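You operate a simulated robot arm through the tools that you are given. There is no shell and no other tool.

You run a simulated robot arm. Do the job below in one go: nothing can be reset, and whatever is moved stays where it is left.

Task
Clamp the brown plug in terminal X and give it a tug.
Fine: the orange clamp lever holds it; leave the grey one alone.

Only the result counts: the job must be done as asked and must still hold three seconds after the hand-in. Knocking over, shifting, dropping, spilling or breaking anything else fails it.

Robot
A 6-joint arm with a two-finger parallel gripper, fixed in place. Base frame: the origin is on the floor under the middle of its stand, x ahead of it, y to its left, z up; the work surface is at about z = 0.81. Lengths are in m, angles in degrees, forces in N, time in s.
With the tool pointing down near the work surface it reaches from about 0.58 to 0.94 m from the base axis. Its first joint turns from -149.0 to 149.0 degrees. Payload 3.43 kg.
Tool frame: the origin (TCP) lies between the finger pads and is the grasp point; the fingertips stand 0.034 m ahead of it; z points along the fingers, y is the line along which they close. Largest opening 0.128 m; finger width 0.024, thickness 0.012; the body of the gripper, 0.048 by 0.13 m, starts 0.096 m behind the TCP.
Orientation is told as [roll, pitch, yaw] about the base's x, y, z axes, in that order, counted from this pose: with the fingers straight down and closing along the base's y, the tool's x points along the base's -x, its y along +y and its z along -z.

Tools
- The arm moves only by the tool drive_tool. Its argument "deltas" is a list of rows, each a list of 6 numbers: the shift along the tool's x, y, z in units of 25 mm (1.0 is 25 mm), then the turn, a rotation vector about the tool's x, y, z in units of 4 degrees (1.0 is 4 degrees). In form: [[x, y, z, ax, ay, az], ...]. A call has 1 to 20 rows; each row shifts and turns the commanded pose from where the row before left it, along the tool's axes as they then stand. "claw" is the opening, from 0 (shut) to 1 (fully open), set as the call begins (left out, the last holds). A call with a number of a shift or a turn outside -1 to 1 is refused whole. Each row takes 0.2 s and may step no farther than 0.05 m and 8.6 degrees from the row before; otherwise, or with a gripper value out of range, the whole call is refused. Where a pose cannot be reached the arm comes as near as it can. A force on the tool above 90 N (or 10 N above the force at the start of the call, whichever is more), or a blocked arm, ends the call early, and 0.2 s more pass. The fingers move at their own pace (about 0.108 m/s each) and stop on an object; they squeeze with about 25 N. The grip force told is the motor's: it shows also when the fingers shut on nothing. Time passes only in rows, and 0.2 s behind the last, so rows that do not move let the fingers close. It gives the time, the measured TCP pose, the force on the tool (base axes), the opening and the grip force at its end, in the units of the frame above (readings bear some noise), with the torque about the TCP (base axes, N m) and any sound that the robot's microphone picked up.
- Cameras (640 x 400 px; columns grow to the right, rows downward): "scene" is fixed at [0.3977, -0.6484, 1.5774]; the picture's right is [0.04, 1.00, 0.00], its down [0.84, -0.03, -0.54] and it looks along [-0.54, 0.02, -0.84] (base axes); focal length 350 px, centre (320, 200). "wrist" rides on the gripper at [0.076, -0.011, -0.16] in the tool frame; the picture's right is [0.15, 0.99, 0.00], its down [-0.88, 0.13, -0.46] and it looks along [-0.45, 0.07, 0.89] (tool axes); focal length 234 px, centre (320, 200). There is no depth. A picture from a camera that has moved, and an enlarged one, comes with that camera's place and axes in the base frame and with its lens.
- snapshot(camera): a new picture of that camera. It takes no simulated time.
- slide_trunk(by): slides the trunk up (or, below 0, down) by that many m; the arm rides with it, the base frame stays. It gives what a move gives, with no picture.
- inspect(camera, box): a new picture of the part [left, top, right, bottom] of that camera's present view, enlarged. It takes no simulated time.
- job_done(): hands the job in; it is judged then, once.

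Places have to be worked out from the pictures, the camera data and where the tool is seen. Open the gripper and draw the arm clear of the work before you hand the job in, unless the task says otherwise.

The tools are called after "Emit:" as a command line: name --pt "numbers of a row" for each row, then --argument value for the rest, lists and objects as JSON in quotes. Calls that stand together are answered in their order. drive_tool: Moves the arm, as the interface text tells. Its arguments: {"type":"object","properties":{"deltas":{"type":"array","items":{"type":"array","items":{"type":"number"}}},"claw":{"type":"number"}},"required":["deltas"]} The other tools are called the same way: slide_trunk (by) moves the trunk up or down; snapshot (camera) takes a picture; inspect (camera, box) takes an enlarged picture of a part of a camera's view; job_done () hands the job in.

At the start:

```text
t: 0.0
position: [0.0736, -0.5542, 1.1269]
tcp_rot: [0.0, 0.0, 0.0]
ft_force: [-0.7, -0.8, -0.1]
torque: [0.02, 0.0, 0.01]
gripper_width: 0.128
grasp_force: 0.0
trunk travel left (down, up): [-0.6, 0.11]
```

scene: 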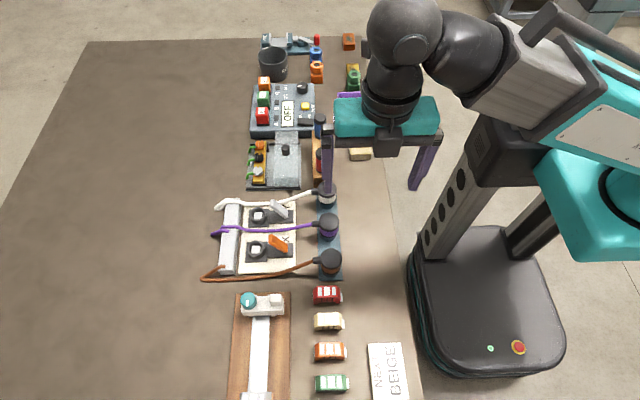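
wrist: 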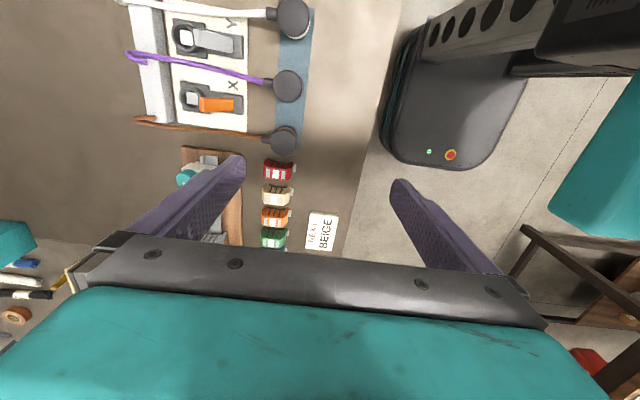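

I'll start by looking more closely at the terminal block with the plugs and levers in both cameras.

Emit:
inspect --camera "scene" --box '[190, 170, 360, 290]'

Emit:
inspect --camera "wrist" --box '[110, 0, 330, 170]'

Emit:
inspect --camera "scene" --box '[230, 190, 310, 280]'

```text
3.33 times, centred on (275, 230) of scene
camera zoom: at [0.3977, -0.6484, 1.5774], right [0.04, 1.0, 0.0], down [0.84, -0.03, -0.54], along [-0.54, 0.02, -0.84], focal length 1168 px, centre (470, 100)
```

zoom: 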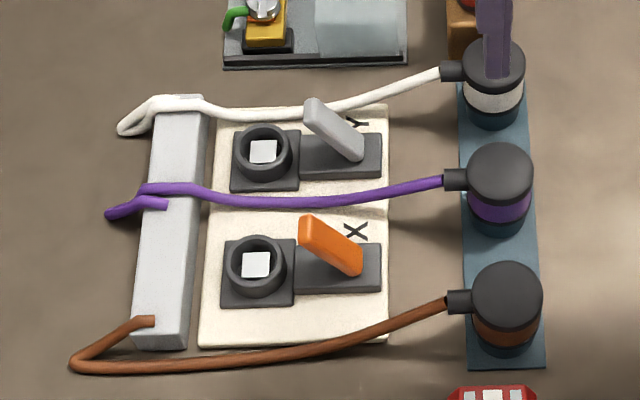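

```text
2.35 times, centred on (220, 85) of wrist
camera zoom: at [-0.0029, -0.5673, 1.2864], right [-0.15, 0.99, 0.0], down [0.88, 0.13, 0.46], along [0.45, 0.07, -0.89], focal length 551 px, centre (555, 471)
```

zoom: 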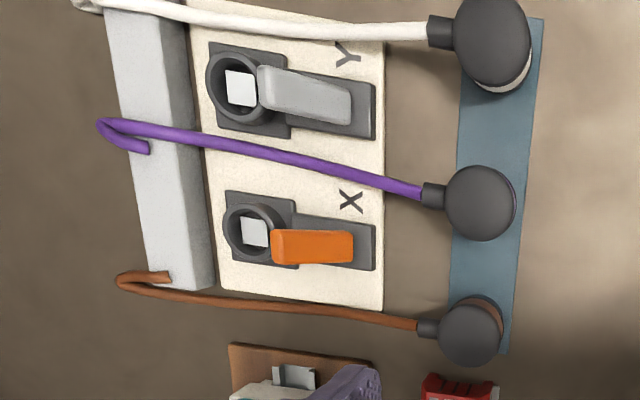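

```text
4.44 times, centred on (270, 235) of scene
camera zoom: at [0.3977, -0.6484, 1.5774], right [0.04, 1.0, 0.0], down [0.84, -0.03, -0.54], along [-0.54, 0.02, -0.84], focal length 1557 px, centre (542, 44)
```

zoom: 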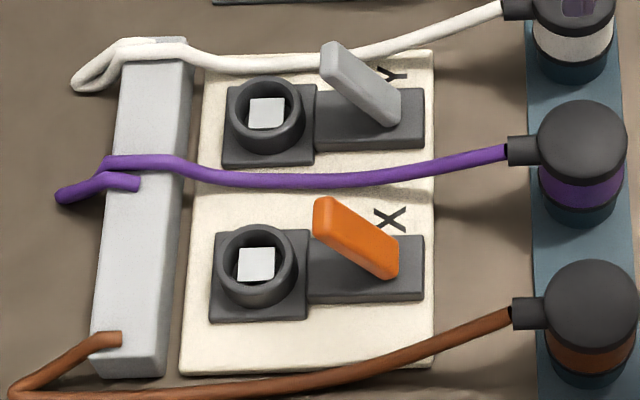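

The plugs stand in a blue rack at about y -0.61, with the brown one near (0.10, -0.614) and its top near z 0.885. Socket X is near (0.057, -0.78), and its orange lever is raised and leaning toward the socket. I'll turn the tool about its own axis by 90° in free air, so the fingers close along x and the camera looks toward -y at the board.

Emit:
drive_tool --pt "0 0 0 0 0 1" --pt "0 0 0 0 0 1" --pt "0 0 0 0 0 1" --pt "0 0 0 0 0 1" --pt "0 0 0 0 0 1" --pt "0 0 0 0 0 1" --pt "0 0 0 0 0 1" --pt "0 0 0 0 0 1" --pt "0 0 0 0 0 1" --pt "0 0 0 0 0 1" --pt "0 0 0 0 0 1"

```text
t: 2.4
position: [0.0741, -0.5537, 1.1265]
tcp_rot: [-0.1, 0.0, -44.1]
ft_force: [-0.2, 0.2, 0.5]
torque: [-0.03, 0.0, 0.02]
gripper_width: 0.1279
grasp_force: 0.1
trunk travel left (down, up): [-0.6, 0.11]
```

The turn goes as expected, with yaw now at -44°. I'll continue to -90°.

Emit:
drive_tool --pt "0 0 0 0 0 1" --pt "0 0 0 0 0 1" --pt "0 0 0 0 0 1" --pt "0 0 0 0 0 1" --pt "0 0 0 0 0 1" --pt "0 0 0 0 0 1" --pt "0 0 0 0 0 1" --pt "0 0 0 0 0 1" --pt "0 0 0 0 0 1" --pt "0 0 0 0 0 1" --pt "0 0 0 0 0 1" --pt "0 0 0 0 0 0.5"

Emit:
snapshot --camera "wrist"

Emit:
snapshot --camera "scene"

```text
t: 3.6
position: [0.0715, -0.555, 1.1261]
tcp_rot: [-0.4, 0.0, -61.8]
ft_force: [-18.7, -12.4, 1.7]
torque: [2.31, -3.05, 1.88]
gripper_width: 0.1279
grasp_force: 0.0
trunk travel left (down, up): [-0.6, 0.11]
stopped in row 6: the force on the tool passed its limit at 125 N (the readings are from after the stop); the commanded pose is now the measured one
```

```text
taken
camera wrist: at [0.027, -0.4949, 1.2867], right [0.8, 0.6, -0.01], down [0.53, -0.71, 0.46], along [0.27, -0.37, -0.89], focal length 234 px, centre (320, 200)
```

wrist: 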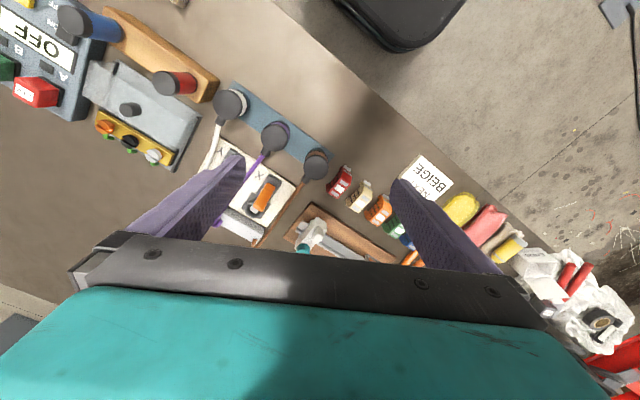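

```text
taken
```

scene: 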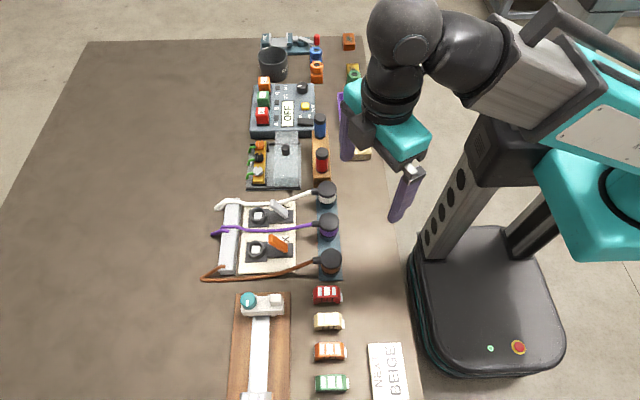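

The camera on the gripper touched the robot's own forearm at about -62° yaw, so this turn direction is blocked at this height. I'll turn back the other way, toward yaw +90, which puts the camera on the far side of the forearm.

Emit:
drive_tool --pt "0 0 0 0 0 -1" --pt "0 0 0 0 0 -1" --pt "0 0 0 0 0 -1" --pt "0 0 0 0 0 -1" --pt "0 0 0 0 0 -1" --pt "0 0 0 0 0 -1" --pt "0 0 0 0 0 -1" --pt "0 0 0 0 0 -1" --pt "0 0 0 0 0 -1" --pt "0 0 0 0 0 -1" --pt "0 0 0 0 0 -1" --pt "0 0 0 0 0 -1" --pt "0 0 0 0 0 -1" --pt "0 0 0 0 0 -1" --pt "0 0 0 0 0 -1" --pt "0 0 0 0 0 -0.45"

Emit:
snapshot --camera "scene"

```text
t: 7.0
position: [0.0732, -0.5555, 1.1264]
tcp_rot: [-0.2, 0.3, -0.1]
ft_force: [0.4, -0.6, 0.7]
torque: [0.0, -0.02, -0.01]
gripper_width: 0.1279
grasp_force: 0.1
trunk travel left (down, up): [-0.6, 0.11]
```

```text
taken
```

scene: 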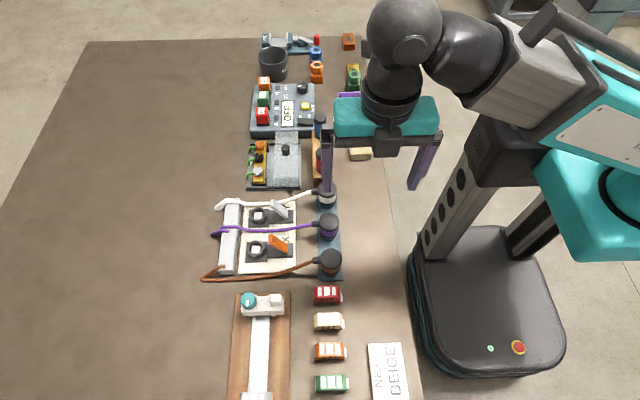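

The arm is back at yaw 0 with no residual force, and nothing on the table has moved. Now I'll turn the other way, toward +90°.

Emit:
drive_tool --pt "0 0 0 0 0 -1" --pt "0 0 0 0 0 -1" --pt "0 0 0 0 0 -1" --pt "0 0 0 0 0 -1" --pt "0 0 0 0 0 -1" --pt "0 0 0 0 0 -1" --pt "0 0 0 0 0 -1" --pt "0 0 0 0 0 -1" --pt "0 0 0 0 0 -1" --pt "0 0 0 0 0 -1" --pt "0 0 0 0 0 -1"

```text
t: 9.4
position: [0.0722, -0.5554, 1.1271]
tcp_rot: [0.1, 0.3, 43.8]
ft_force: [0.1, -0.3, 0.0]
torque: [-0.02, 0.0, -0.01]
gripper_width: 0.1278
grasp_force: 0.0
trunk travel left (down, up): [-0.6, 0.11]
```

Yaw is at +44° with no contact. I'll go on to +90° and then move outward over the board, staying at this height for a view.

Emit:
drive_tool --pt "0 0 0 0 0 -1" --pt "0 0 0 0 0 -1" --pt "0 0 0 0 0 -1" --pt "0 0 0 0 0 -1" --pt "0 0 0 0 0 -1" --pt "0 0 0 0 0 -1" --pt "0 0 0 0 0 -1" --pt "0 0 0 0 0 -1" --pt "0 0 0 0 0 -1" --pt "0 0 0 0 0 -1" --pt "0 0 0 0 0 -1" --pt "0 0 0 0 0 -0.55" --pt "1 0 0 0 0 0" --pt "1 0 0 0 0 0" --pt "1 0 0 0 0 0" --pt "1 0 0 0 0 0" --pt "1 0 0 0 0 0"

Emit:
snapshot --camera "wrist"

Emit:
snapshot --camera "scene"

```text
t: 13.0
position: [0.0955, -0.679, 1.1254]
tcp_rot: [0.3, 0.3, 86.4]
ft_force: [0.7, -0.2, -0.6]
torque: [-0.02, 0.0, 0.01]
gripper_width: 0.1279
grasp_force: 0.1
out of reach, approached as far as the arm can: row 11, 12, 16, 17
trunk travel left (down, up): [-0.6, 0.11]
```

```text
taken
camera wrist: at [0.1018, -0.7558, 1.2852], right [-1.0, -0.08, 0.01], down [-0.07, 0.89, 0.45], along [-0.04, 0.45, -0.89], focal length 234 px, centre (320, 200)
```

wrist: 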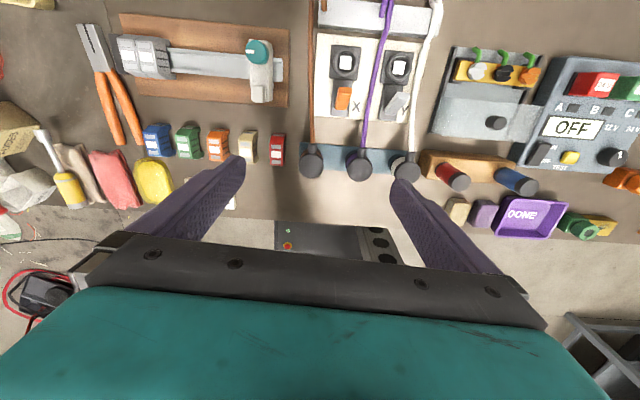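

```text
taken
```

scene: 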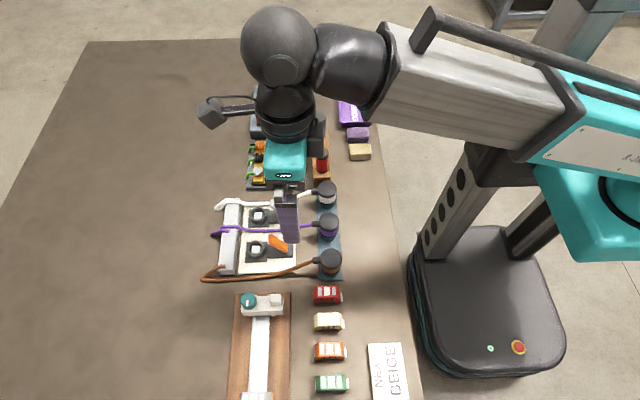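

The last wrist joint seems to be at its limit near yaw 86°, which pulled x off to 0.0955. I'll zoom in on this useful view, then back the yaw off to about 76° so positions become exact.

Emit:
inspect --camera "wrist" --box '[280, 0, 460, 190]'

Emit:
drive_tool --pt "0 0 0 0 0 1" --pt "0 0 0 0 0 1" --pt "0 0 0 0 0 1"

```text
2.11 times, centred on (370, 95) of wrist
camera zoom: at [0.1018, -0.7558, 1.2852], right [-1.0, -0.08, 0.01], down [-0.07, 0.89, 0.45], along [-0.04, 0.45, -0.89], focal length 493 px, centre (215, 421)
```

zoom: 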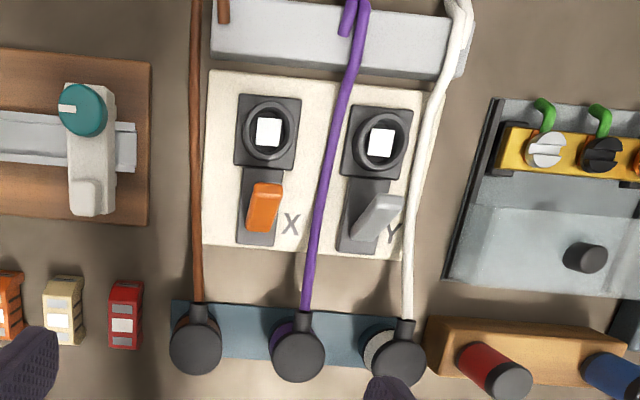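

```text
t: 13.8
position: [0.0969, -0.6785, 1.1247]
tcp_rot: [0.4, 0.3, 74.9]
ft_force: [0.5, 0.0, 0.9]
torque: [0.0, -0.02, 0.02]
gripper_width: 0.1277
grasp_force: 0.0
trunk travel left (down, up): [-0.6, 0.11]
```

Yaw is 75° and the arm is in reach again. I'll move above the brown plug at about (0.10, -0.614) with the TCP at z 1.0 for a close look. Everything below is under z 0.90.

Emit:
drive_tool --pt "-0.505 0.111 1 0 0 0" --pt "-0.505 0.111 1 0 0 0" --pt "-0.505 0.111 1 0 0 0" --pt "-0.505 0.111 1 0 0 0" --pt "-0.505 0.111 1 0 0 0" --pt "0 0 0 0 0 0"

Emit:
snapshot --camera "wrist"

Emit:
snapshot --camera "scene"

```text
t: 15.2
position: [0.0979, -0.6137, 1.0018]
tcp_rot: [0.3, 0.3, 74.9]
ft_force: [0.0, 0.9, -0.2]
torque: [0.01, 0.04, -0.03]
gripper_width: 0.1281
grasp_force: 0.0
trunk travel left (down, up): [-0.6, 0.11]
```

```text
taken
camera wrist: at [0.0882, -0.691, 1.162], right [-0.99, 0.12, 0.01], down [0.11, 0.89, 0.45], along [0.05, 0.45, -0.89], focal length 234 px, centre (320, 200)
```

wrist: 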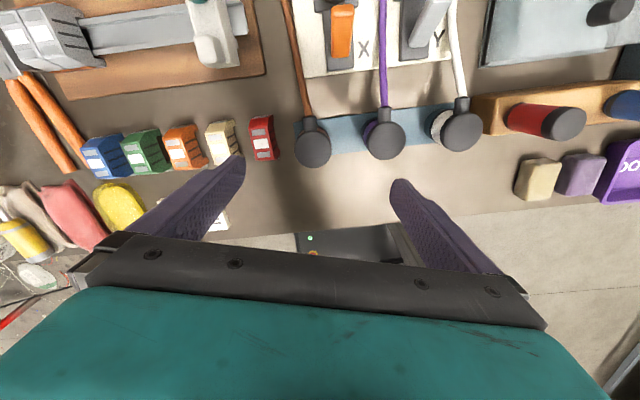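

```text
taken
```

scene: 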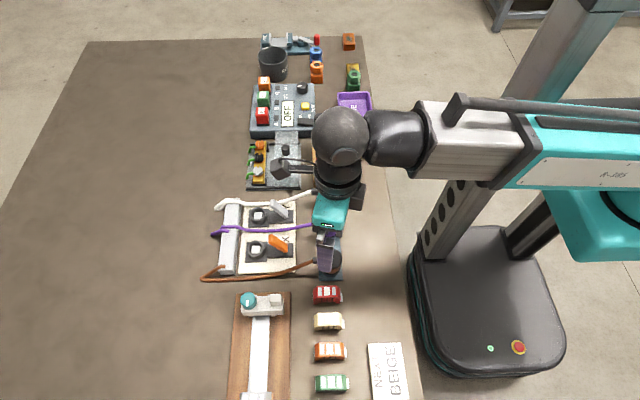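

The plug cap shows slightly left of and above the tool axis in this view. I'll zoom in to locate it accurately and see its shape.

Emit:
inspect --camera "wrist" --box '[230, 60, 430, 200]'

Emit:
inspect --camera "wrist" --box '[280, 0, 480, 120]'

Emit:
inspect --camera "scene" --box '[220, 200, 360, 310]'

```text
2.86 times, centred on (330, 130) of wrist
camera zoom: at [0.0882, -0.691, 1.162], right [-0.99, 0.12, 0.01], down [0.11, 0.89, 0.45], along [0.05, 0.45, -0.89], focal length 669 px, centre (291, 400)
```

zoom: 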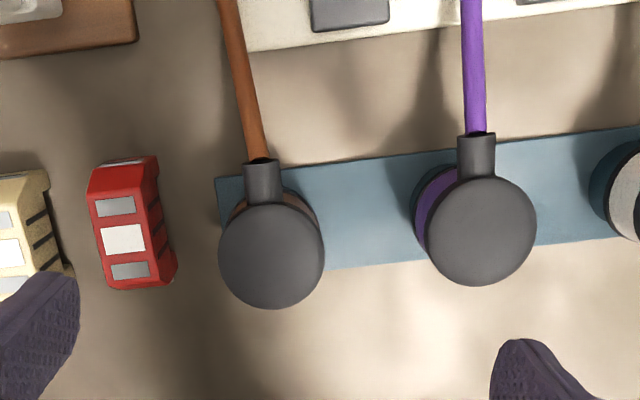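

```text
3.20 times, centred on (380, 60) of wrist
camera zoom: at [0.0882, -0.691, 1.162], right [-0.99, 0.12, 0.01], down [0.11, 0.89, 0.45], along [0.05, 0.45, -0.89], focal length 749 px, centre (128, 648)
```

zoom: 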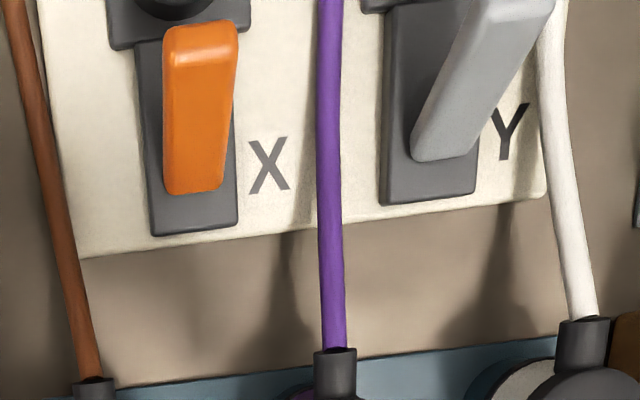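

```text
3.64 times, centred on (290, 255) of scene
camera zoom: at [0.3977, -0.6484, 1.5774], right [0.04, 1.0, 0.0], down [0.84, -0.03, -0.54], along [-0.54, 0.02, -0.84], focal length 1274 px, centre (429, 0)
```

zoom: 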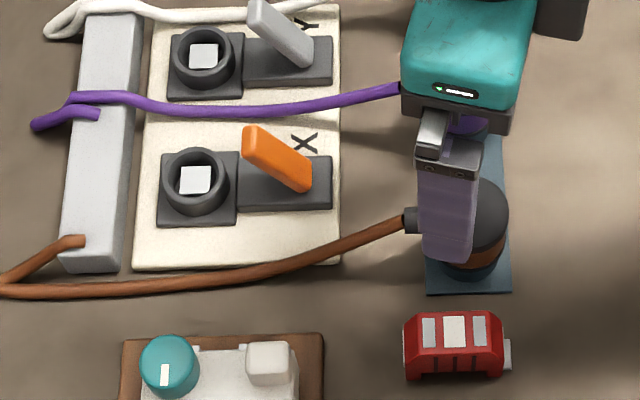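

The cap's radius is about 22 mm, and it sits about 8 mm to tool -y of the tool axis. I'll correct for that, narrow the fingers to about 60 mm so they fit between the neighbours, and go down to z 0.95, which is still above all the caps.

Emit:
drive_tool --claw 0.47 --pt "0.084 -0.312 0 0 0 0" --pt "0 0 0 0 0 0" --pt "0 0 0.7 0 0 0" --pt "0 0 0.7 0 0 0" --pt "0 0 0.68 0 0 0" --pt "0 0 0 0 0 0"

Emit:
snapshot --camera "wrist"

Emit:
inspect --camera "scene" --box '[220, 200, 360, 310]'

```text
t: 16.6
position: [0.1048, -0.6188, 0.9509]
tcp_rot: [0.3, 0.3, 74.9]
ft_force: [-1.0, 0.5, -0.5]
torque: [0.0, -0.04, -0.02]
gripper_width: 0.0602
grasp_force: 0.0
trunk travel left (down, up): [-0.6, 0.11]
```

```text
taken
camera wrist: at [0.0958, -0.6958, 1.1102], right [-0.99, 0.12, 0.01], down [0.11, 0.89, 0.45], along [0.05, 0.45, -0.89], focal length 234 px, centre (320, 200)
```

wrist: 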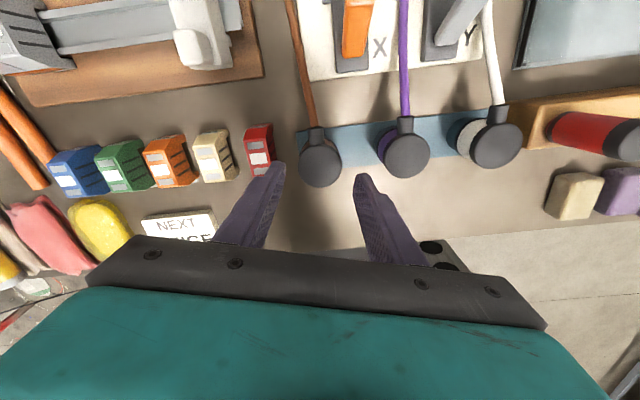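

```text
3.64 times, centred on (290, 255) of scene
camera zoom: at [0.3977, -0.6484, 1.5774], right [0.04, 1.0, 0.0], down [0.84, -0.03, -0.54], along [-0.54, 0.02, -0.84], focal length 1274 px, centre (429, 0)
```

zoom: 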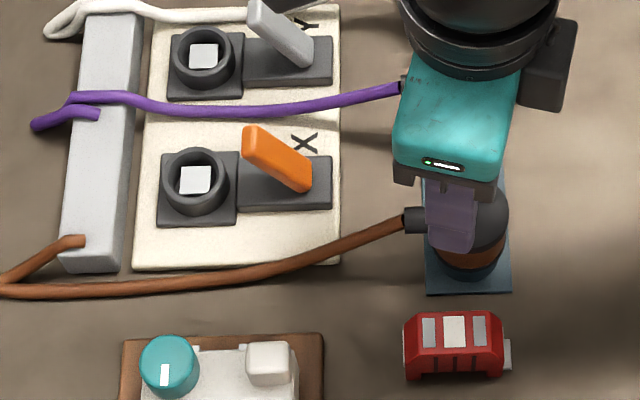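

The cap is now almost centred between the fingertips. I'll zoom in to verify before lowering.

Emit:
inspect --camera "wrist" --box '[250, 110, 390, 200]'

```text
4.44 times, centred on (320, 155) of wrist
camera zoom: at [0.0958, -0.6958, 1.1102], right [-0.99, 0.12, 0.01], down [0.11, 0.89, 0.45], along [0.05, 0.45, -0.89], focal length 1041 px, centre (320, 400)
```

zoom: 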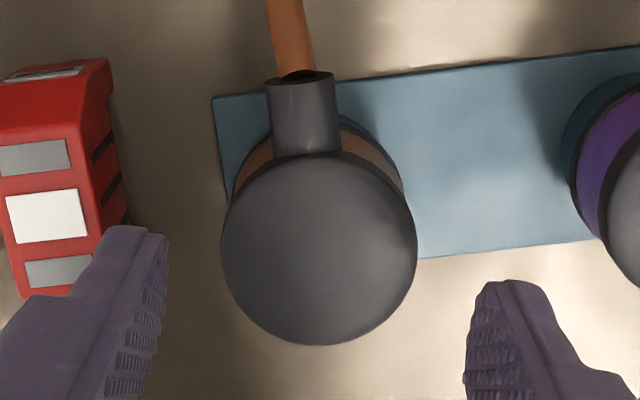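

The plug is centred to within about 1 mm. I'll lower to TCP z ≈ 0.876, so the tips are at about 0.842, and stop there before closing.

Emit:
drive_tool --pt "0 0 0.5 0 0 0" --pt "0 0 0.5 0 0 0" --pt "0 0 0.5 0 0 0" --pt "0 0 0.5 0 0 0" --pt "0 0 0.5 0 0 0" --pt "0 0 0.48 0 0 0" --pt "0 0 0 0 0 0"

Emit:
snapshot --camera "wrist"

Emit:
inspect --camera "scene" --box '[220, 200, 360, 310]'

```text
t: 18.2
position: [0.1042, -0.6201, 0.8749]
tcp_rot: [0.3, 0.2, 74.9]
ft_force: [0.3, 0.0, -0.4]
torque: [-0.05, 0.0, -0.02]
gripper_width: 0.0602
grasp_force: 0.0
trunk travel left (down, up): [-0.6, 0.11]
```

```text
taken
camera wrist: at [0.0957, -0.6966, 1.0356], right [-0.99, 0.12, 0.01], down [0.11, 0.89, 0.45], along [0.05, 0.45, -0.89], focal length 234 px, centre (320, 200)
```

wrist: 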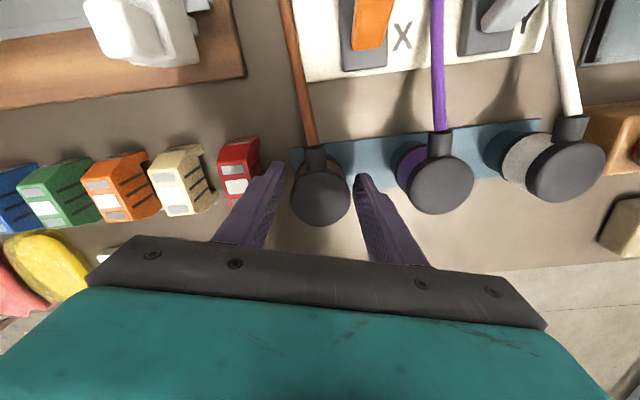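

```text
3.64 times, centred on (290, 255) of scene
camera zoom: at [0.3977, -0.6484, 1.5774], right [0.04, 1.0, 0.0], down [0.84, -0.03, -0.54], along [-0.54, 0.02, -0.84], focal length 1274 px, centre (429, 0)
```

zoom: 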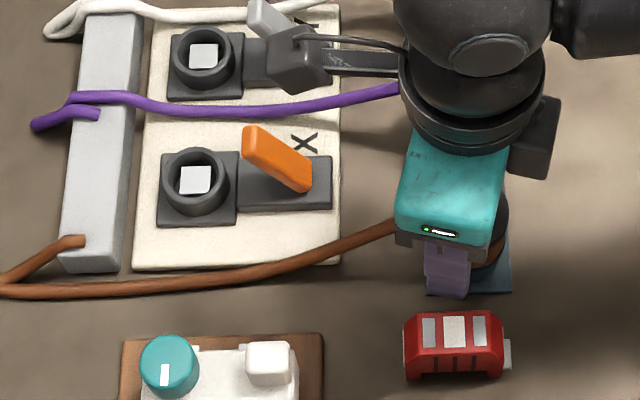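

The fingers straddle the cap cleanly with no contact force. I'll close on it now and let it settle.

Emit:
drive_tool --claw 0.0 --pt "0 0 0 0 0 0" --pt "0 0 0 0 0 0" --pt "0 0 0 0 0 0" --pt "0 0 0 0 0 0"

```text
t: 19.2
position: [0.1051, -0.6191, 0.8759]
tcp_rot: [0.3, 0.3, 74.9]
ft_force: [-0.1, 0.8, 0.1]
torque: [0.01, -0.04, 0.03]
gripper_width: 0.0435
grasp_force: 25.1
trunk travel left (down, up): [-0.6, 0.11]
```

The cap is held, with a width of 43.5 mm and a grip force of 25 N. I'll lift slowly straight up and watch the force.

Emit:
drive_tool --pt "0 0 -0.3 0 0 0" --pt "0 0 -0.4 0 0 0" --pt "0 0 -0.5 0 0 0" --pt "0 0 -0.5 0 0 0" --pt "0 0 -0.5 0 0 0" --pt "0 0 0 0 0 0"

Emit:
snapshot --camera "wrist"

Emit:
inspect --camera "scene" --box '[200, 180, 360, 300]'

```text
t: 20.6
position: [0.104, -0.619, 0.9302]
tcp_rot: [0.3, 0.3, 74.8]
ft_force: [0.3, 0.0, -1.3]
torque: [-0.02, 0.0, -0.01]
gripper_width: 0.0437
grasp_force: 24.9
trunk travel left (down, up): [-0.6, 0.11]
```

```text
taken
camera wrist: at [0.0956, -0.6956, 1.0905], right [-0.99, 0.12, 0.01], down [0.11, 0.89, 0.45], along [0.05, 0.45, -0.89], focal length 234 px, centre (320, 200)
```

wrist: 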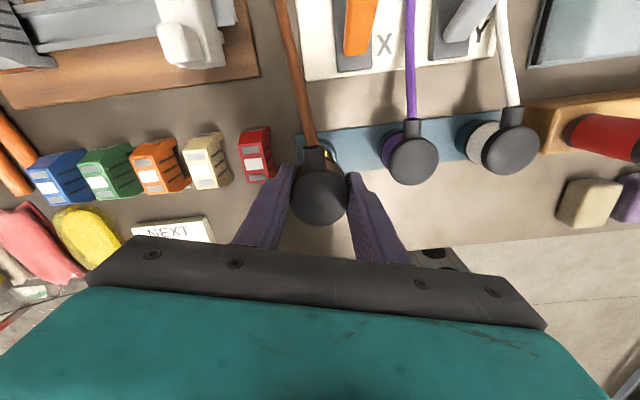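

```text
3.33 times, centred on (280, 240) of scene
camera zoom: at [0.3977, -0.6484, 1.5774], right [0.04, 1.0, 0.0], down [0.84, -0.03, -0.54], along [-0.54, 0.02, -0.84], focal length 1168 px, centre (453, 67)
```

zoom: 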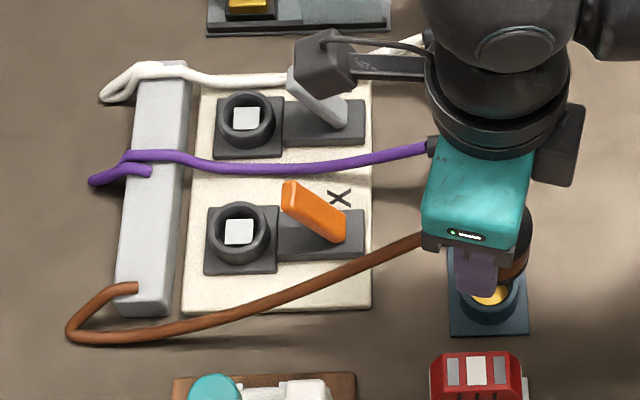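

The plug is out of the rack, still level in the grip, and the load is light. I'll raise it to z ≈ 0.985 to clear the lever, then move partway toward socket X so I can measure the socket before covering it.

Emit:
drive_tool --pt "0 0 -0.73 0 0 0" --pt "0 0 -0.73 0 0 0" --pt "0 0 -0.73 0 0 0" --pt "0.686 0.055 0 0 0 0" --pt "0.686 0.055 0 0 0 0" --pt "0.686 0.055 0 0 0 0" --pt "0.686 0.055 0 0 0 0" --pt "0.686 0.055 0 0 0 0" --pt "0 0 0 0 0 0"

Emit:
snapshot --camera "wrist"

Emit:
inspect --camera "scene" --box '[200, 180, 360, 300]'

```text
t: 22.6
position: [0.0754, -0.7004, 0.9857]
tcp_rot: [0.3, 0.3, 74.9]
ft_force: [0.0, 1.0, -1.8]
torque: [-0.01, 0.02, 0.01]
gripper_width: 0.0435
grasp_force: 25.4
trunk travel left (down, up): [-0.6, 0.11]
```

```text
taken
camera wrist: at [0.0664, -0.7766, 1.1448], right [-0.99, 0.12, 0.01], down [0.11, 0.89, 0.45], along [0.05, 0.45, -0.89], focal length 234 px, centre (320, 200)
```

wrist: 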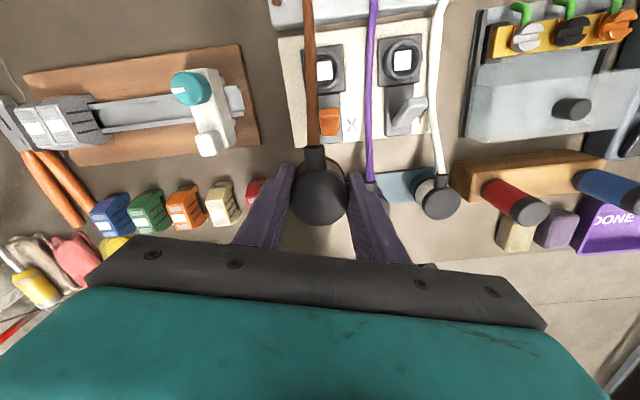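

```text
3.33 times, centred on (280, 240) of scene
camera zoom: at [0.3977, -0.6484, 1.5774], right [0.04, 1.0, 0.0], down [0.84, -0.03, -0.54], along [-0.54, 0.02, -0.84], focal length 1168 px, centre (453, 67)
```

zoom: 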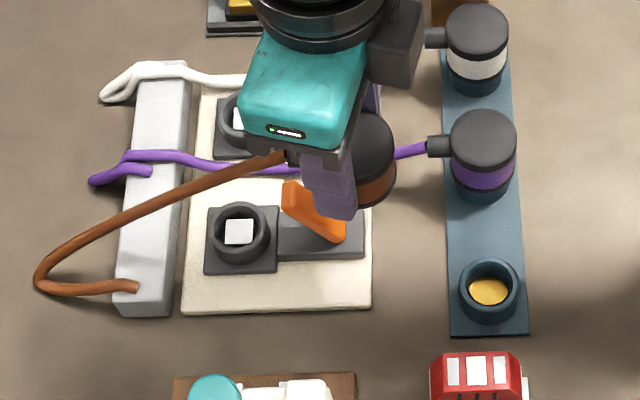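

The socket is visible beside the cable. I'll zoom in to measure its centre in the tool frame.

Emit:
inspect --camera "wrist" --box '[270, 20, 390, 150]'

Emit:
inspect --camera "wrist" --box '[260, 120, 380, 250]'

```text
3.08 times, centred on (330, 85) of wrist
camera zoom: at [0.0664, -0.7766, 1.1448], right [-0.99, 0.12, 0.01], down [0.11, 0.89, 0.45], along [0.05, 0.45, -0.89], focal length 720 px, centre (289, 554)
```

zoom: 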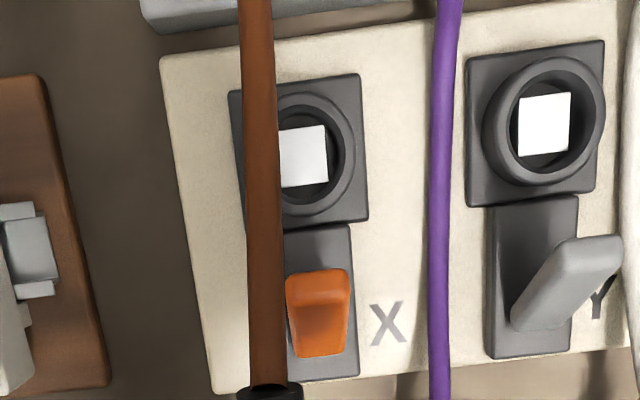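

```text
3.08 times, centred on (320, 185) of wrist
camera zoom: at [0.0664, -0.7766, 1.1448], right [-0.99, 0.12, 0.01], down [0.11, 0.89, 0.45], along [0.05, 0.45, -0.89], focal length 720 px, centre (320, 246)
```

zoom: 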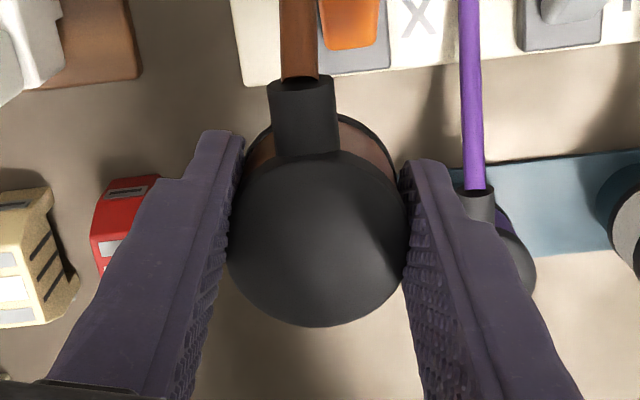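

I need a tighter view of socket X to fix its centre beside the cable.

Emit:
inspect --camera "wrist" --box '[295, 35, 355, 105]'

Emit:
inspect --camera "wrist" --box '[370, 25, 430, 95]'

Emit:
inspect --camera "scene" --box '[235, 235, 295, 275]'

```text
5.71 times, centred on (325, 70) of wrist
camera zoom: at [0.0664, -0.7766, 1.1448], right [-0.99, 0.12, 0.01], down [0.11, 0.89, 0.45], along [0.05, 0.45, -0.89], focal length 1338 px, centre (291, 943)
```

zoom: 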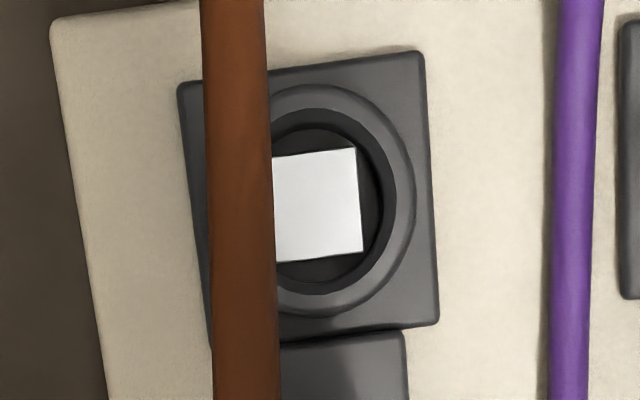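

```text
5.71 times, centred on (400, 60) of wrist
camera zoom: at [0.0664, -0.7766, 1.1448], right [-0.99, 0.12, 0.01], down [0.11, 0.89, 0.45], along [0.05, 0.45, -0.89], focal length 1338 px, centre (-137, 1000)
```

zoom: 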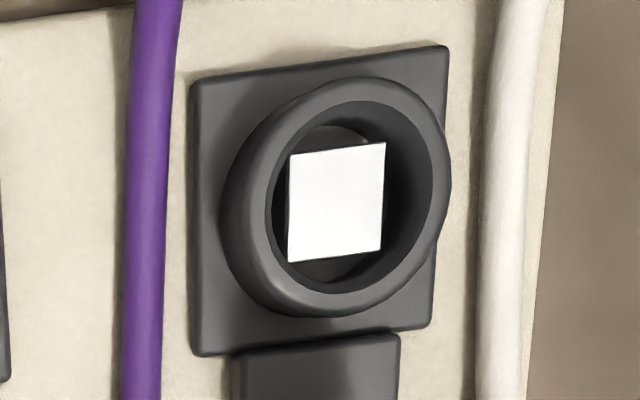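

```text
10.00 times, centred on (265, 255) of scene
camera zoom: at [0.3977, -0.6484, 1.5774], right [0.04, 1.0, 0.0], down [0.84, -0.03, -0.54], along [-0.54, 0.02, -0.84], focal length 3504 px, centre (870, -350)
```

zoom: 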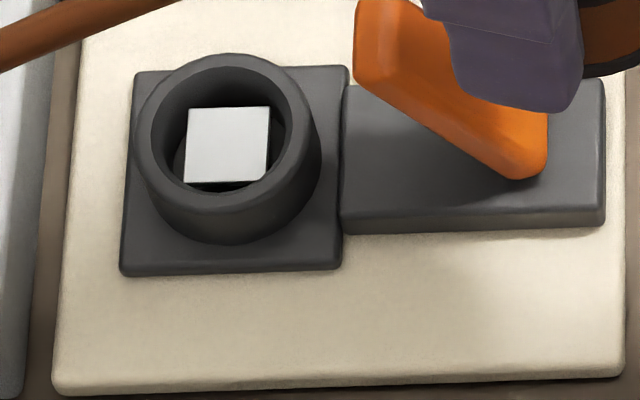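

Socket X's centre measures about (+0.0877, -0.0071) from the plug in the tool frame, which is base (0.059, -0.787). The square in the socket is aligned with the base axes, and the plug's boot still points along -y. I'll move over it at this height.

Emit:
drive_tool --pt "0.7 -0.057 0 0 0 0" --pt "0.7 -0.057 0 0 0 0" --pt "0.7 -0.057 0 0 0 0" --pt "0.7 -0.057 0 0 0 0" --pt "0.708 -0.056 0 0 0 0" --pt "0 0 0 0 0 0"

Emit:
snapshot --camera "wrist"

Emit:
inspect --camera "scene" --box '[200, 180, 340, 290]'

```text
t: 24.0
position: [0.0595, -0.7859, 0.9858]
tcp_rot: [0.3, 0.3, 74.9]
ft_force: [0.6, 0.2, -2.6]
torque: [0.01, -0.03, 0.01]
gripper_width: 0.0437
grasp_force: 24.9
trunk travel left (down, up): [-0.6, 0.11]
```

```text
taken
camera wrist: at [0.0504, -0.8628, 1.1461], right [-0.99, 0.12, 0.01], down [0.11, 0.89, 0.45], along [0.05, 0.45, -0.89], focal length 234 px, centre (320, 200)
```

wrist: 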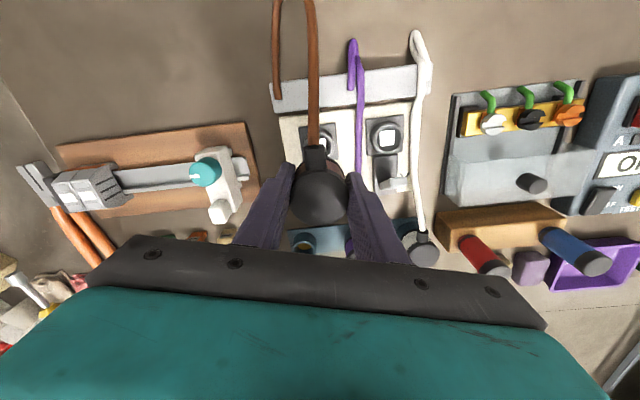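

```text
3.64 times, centred on (270, 235) of scene
camera zoom: at [0.3977, -0.6484, 1.5774], right [0.04, 1.0, 0.0], down [0.84, -0.03, -0.54], along [-0.54, 0.02, -0.84], focal length 1274 px, centre (502, 73)
```

zoom: 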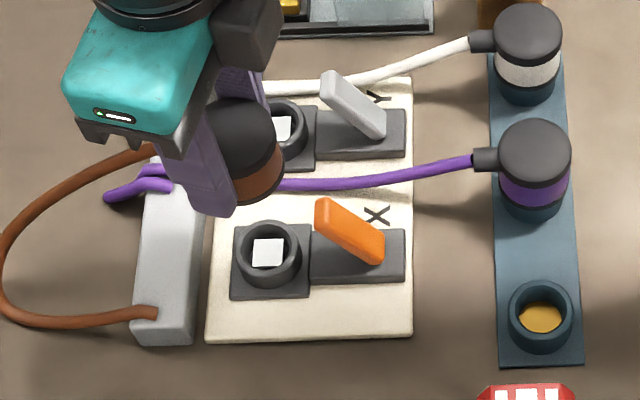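

The plug is over socket X and the lead has plenty of slack. I'll lower partway to z ≈ 0.92, which keeps the plug bottom above the ring, and check the alignment and the gap to the purple lead.

Emit:
drive_tool --pt "0 0 0.5 0 0 0" --pt "0 0 0.6 0 0 0" --pt "0 0 0.6 0 0 0" --pt "0 0 0.5 0 0 0" --pt "0 0 0.4 0 0 0" --pt "0 0 0 0 0 0"

Emit:
inspect --camera "wrist" --box '[250, 90, 410, 230]'

Emit:
inspect --camera "scene" --box '[210, 200, 310, 280]'

```text
t: 25.4
position: [0.0589, -0.7865, 0.9221]
tcp_rot: [0.3, 0.4, 74.9]
ft_force: [0.4, 0.7, -1.5]
torque: [0.01, -0.01, 0.01]
gripper_width: 0.0435
grasp_force: 25.0
trunk travel left (down, up): [-0.6, 0.11]
```

```text
2.86 times, centred on (330, 160) of wrist
camera zoom: at [0.0502, -0.8631, 1.0816], right [-0.99, 0.12, 0.01], down [0.11, 0.89, 0.45], along [0.05, 0.45, -0.89], focal length 669 px, centre (291, 314)
```

zoom: 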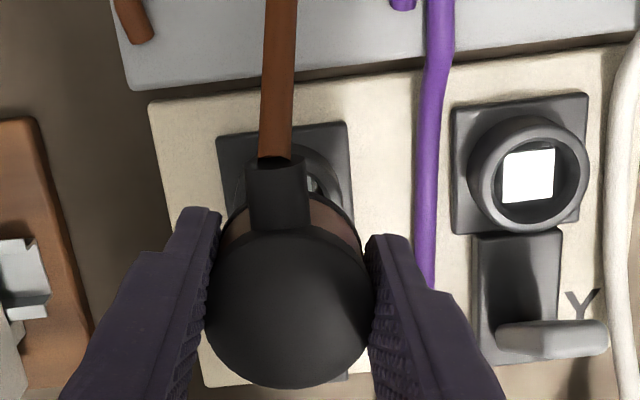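

```text
5.00 times, centred on (260, 240) of scene
camera zoom: at [0.3977, -0.6484, 1.5774], right [0.04, 1.0, 0.0], down [0.84, -0.03, -0.54], along [-0.54, 0.02, -0.84], focal length 1752 px, centre (620, 0)
```

zoom: 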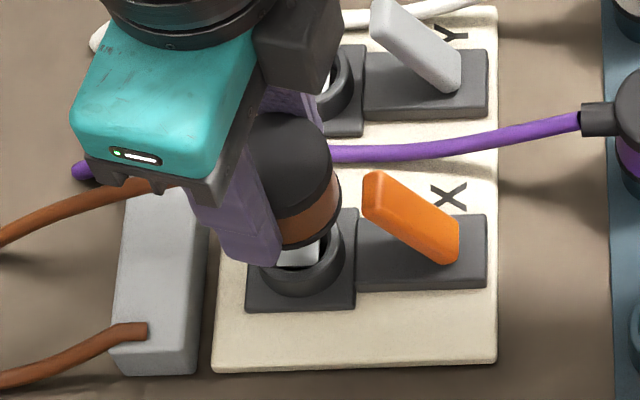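

Alignment looks good to within about 1 mm, and the purple lead is at least 9 mm from the finger. I'll lower slowly and check the force.

Emit:
drive_tool --pt "0 0 0.25 0 0 0" --pt "0 0 0.25 0 0 0" --pt "0 0 0.25 0 0 0" --pt "0 0 0.25 0 0 0"

Emit:
inspect --camera "scene" --box '[230, 210, 310, 270]'

```text
t: 26.4
position: [0.0586, -0.7865, 0.8971]
tcp_rot: [0.2, 0.5, 74.9]
ft_force: [0.3, -2.9, 2.5]
torque: [-0.1, 0.0, -0.01]
gripper_width: 0.0435
grasp_force: 25.2
trunk travel left (down, up): [-0.6, 0.11]
```

```text
6.67 times, centred on (270, 240) of scene
camera zoom: at [0.3977, -0.6484, 1.5774], right [0.04, 1.0, 0.0], down [0.84, -0.03, -0.54], along [-0.54, 0.02, -0.84], focal length 2336 px, centre (653, -67)
```

zoom: 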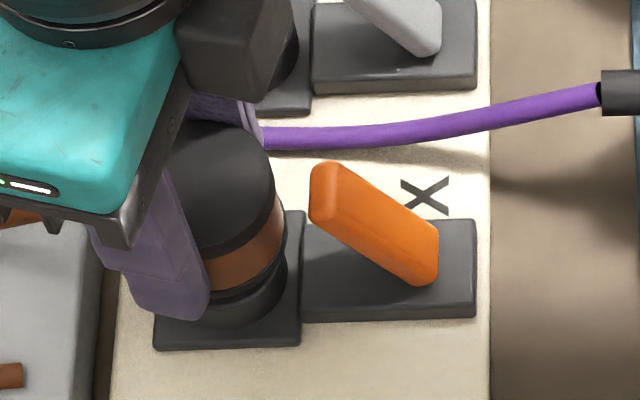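

First contact: about +4 N in z and -3.5 N in y, so the ring is nudging the plug toward -y. I'll shift about 1 mm that way and lower a little.

Emit:
drive_tool --pt "0.045 -0.012 0 0 0 0" --pt "0 0 0.1 0 0 0" --pt "0 0 0.1 0 0 0" --pt "0 0 0 0 0 0"

```text
t: 27.4
position: [0.0592, -0.7881, 0.8934]
tcp_rot: [0.1, 0.6, 74.9]
ft_force: [2.2, -5.1, 23.4]
torque: [-0.08, -0.13, 0.1]
gripper_width: 0.0439
grasp_force: 25.3
trunk travel left (down, up): [-0.6, 0.11]
```

Force rose to 23 N up with little descent, so it isn't entering cleanly. I'll back off a few mm and look closely at how the plug bottom sits relative to the ring.

Emit:
drive_tool --pt "0 0 -0.2 0 0 0" --pt "0 0 -0.1 0 0 0" --pt "0 0 0 0 0 0"

Emit:
inspect --camera "scene" --box '[240, 225, 290, 265]'

Emit:
inspect --camera "wrist" --box '[270, 110, 370, 240]'

```text
t: 28.2
position: [0.0598, -0.7876, 0.8991]
tcp_rot: [0.3, 0.2, 75.0]
ft_force: [-0.3, 0.1, -1.1]
torque: [-0.04, -0.01, -0.03]
gripper_width: 0.0436
grasp_force: 24.8
trunk travel left (down, up): [-0.6, 0.11]
```

```text
10.00 times, centred on (265, 245) of scene
camera zoom: at [0.3977, -0.6484, 1.5774], right [0.04, 1.0, 0.0], down [0.84, -0.03, -0.54], along [-0.54, 0.02, -0.84], focal length 3504 px, centre (870, -250)
```

zoom: 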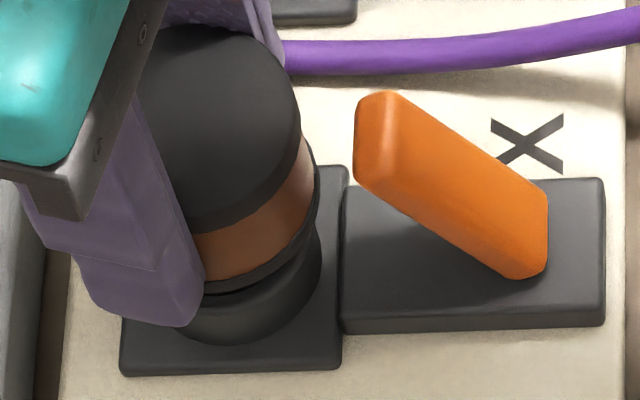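

```text
3.08 times, centred on (320, 175) of wrist
camera zoom: at [0.0501, -0.865, 1.0583], right [-0.99, 0.12, 0.01], down [0.11, 0.89, 0.45], along [0.05, 0.45, -0.89], focal length 720 px, centre (320, 277)
```

zoom: 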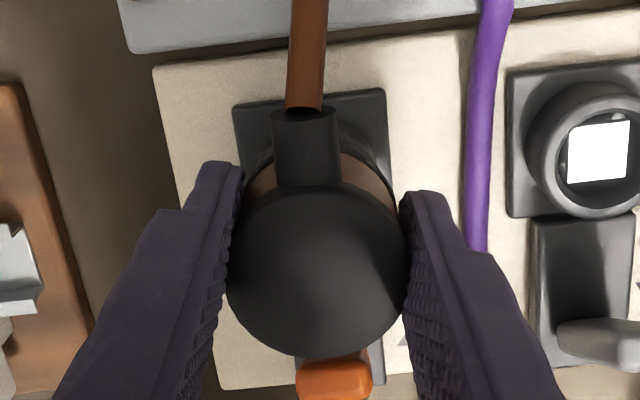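

I've backed off and the plug hasn't slipped in the grip. To understand the fit, I'll zoom in on the empty rack holder and on the other sockets.

Emit:
inspect --camera "scene" --box '[305, 225, 355, 285]'

Emit:
inspect --camera "scene" --box '[310, 175, 350, 245]'

Emit:
inspect --camera "wrist" --box '[295, 130, 345, 180]'

```text
6.67 times, centred on (330, 255) of scene
camera zoom: at [0.3977, -0.6484, 1.5774], right [0.04, 1.0, 0.0], down [0.84, -0.03, -0.54], along [-0.54, 0.02, -0.84], focal length 2336 px, centre (253, -167)
```

zoom: 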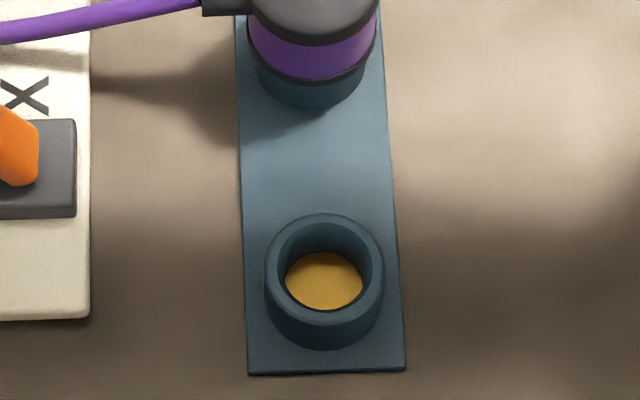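

```text
5.71 times, centred on (330, 210) of scene
camera zoom: at [0.3977, -0.6484, 1.5774], right [0.04, 1.0, 0.0], down [0.84, -0.03, -0.54], along [-0.54, 0.02, -0.84], focal length 2002 px, centre (263, 143)
```

zoom: 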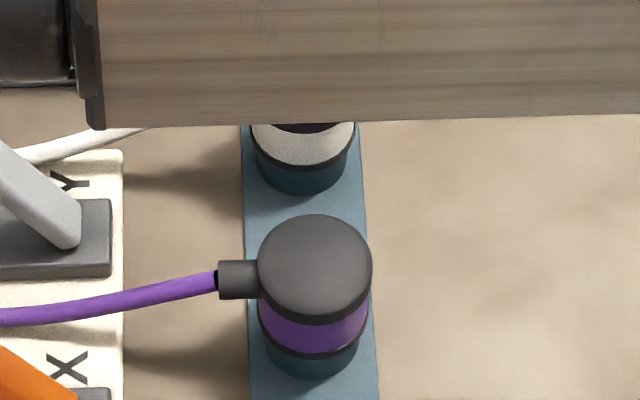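

```text
8.00 times, centred on (320, 155) of wrist
camera zoom: at [0.0501, -0.865, 1.0583], right [-0.99, 0.12, 0.01], down [0.11, 0.89, 0.45], along [0.05, 0.45, -0.89], focal length 1873 px, centre (320, 560)
```

zoom: 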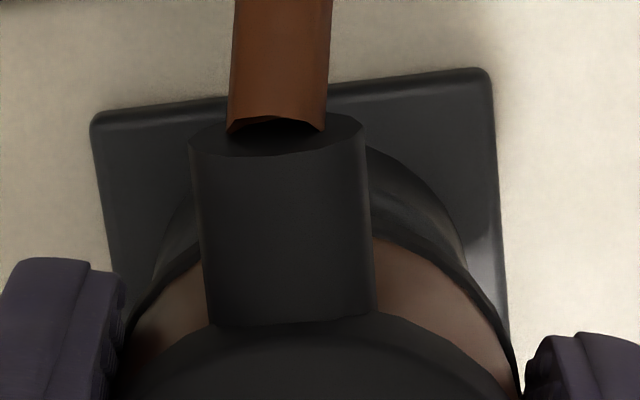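

Comparing the ring and plug edges in both views, and the push direction felt at contact, the ring lies about 2 mm further -y and slightly +x of the plug. I'll shift by that much and try lowering lightly again.

Emit:
drive_tool --pt "0.069 -0.052 0 0 0 0" --pt "0 0 0.08 0 0 0" --pt "0 0 0.08 0 0 0" --pt "0 0 0 0 0 0"

```text
t: 29.2
position: [0.06, -0.7908, 0.8951]
tcp_rot: [0.3, 0.4, 74.8]
ft_force: [0.2, -0.1, -0.8]
torque: [-0.01, -0.04, 0.03]
gripper_width: 0.0436
grasp_force: 24.7
trunk travel left (down, up): [-0.6, 0.11]
```

At z 0.895 there is now no contact where it was blocked before. I'll continue down gently.

Emit:
drive_tool --pt "0 0 0.08 0 0 0" --pt "0 0 0.08 0 0 0" --pt "0 0 0 0 0 0"

```text
t: 30.0
position: [0.0597, -0.7899, 0.8935]
tcp_rot: [0.2, 0.5, 74.9]
ft_force: [-1.0, -3.4, 20.8]
torque: [-0.03, -0.05, 0.03]
gripper_width: 0.0436
grasp_force: 25.1
trunk travel left (down, up): [-0.6, 0.11]
```

It's still stopped at z ≈ 0.8935. I'll unload slightly and use both views, scene for y and wrist for x, to measure the remaining offset between the plug axis and the ring.

Emit:
drive_tool --pt "0 0 -0.15 0 0 0" --pt "0 0 0 0 0 0"

Emit:
inspect --camera "scene" --box '[240, 225, 290, 265]'

Emit:
inspect --camera "wrist" --box '[285, 130, 355, 190]'

```text
t: 30.6
position: [0.0601, -0.7893, 0.8932]
tcp_rot: [0.3, 0.3, 74.8]
ft_force: [-1.0, -1.9, 4.8]
torque: [-0.09, 0.06, 0.0]
gripper_width: 0.0437
grasp_force: 25.5
trunk travel left (down, up): [-0.6, 0.11]
```

```text
10.00 times, centred on (265, 245) of scene
camera zoom: at [0.3977, -0.6484, 1.5774], right [0.04, 1.0, 0.0], down [0.84, -0.03, -0.54], along [-0.54, 0.02, -0.84], focal length 3504 px, centre (870, -250)
```

zoom: 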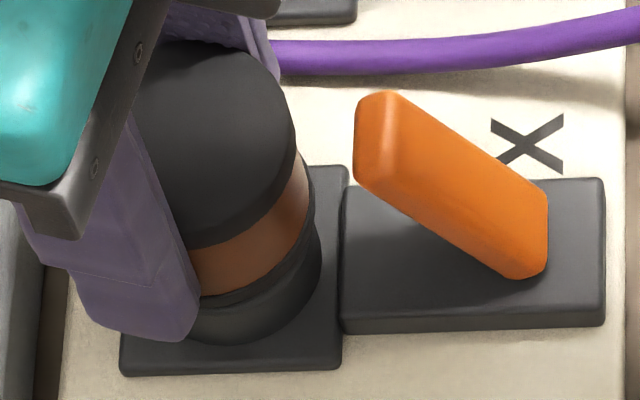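

```text
6.67 times, centred on (320, 160) of wrist
camera zoom: at [0.0514, -0.8665, 1.0534], right [-0.99, 0.12, 0.01], down [0.11, 0.89, 0.45], along [0.05, 0.45, -0.89], focal length 1561 px, centre (320, 467)
```

zoom: 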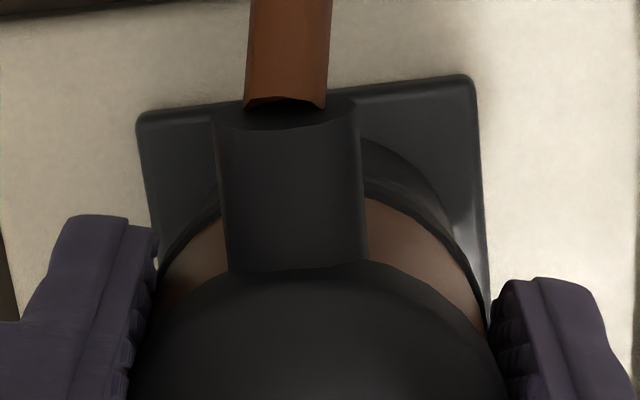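

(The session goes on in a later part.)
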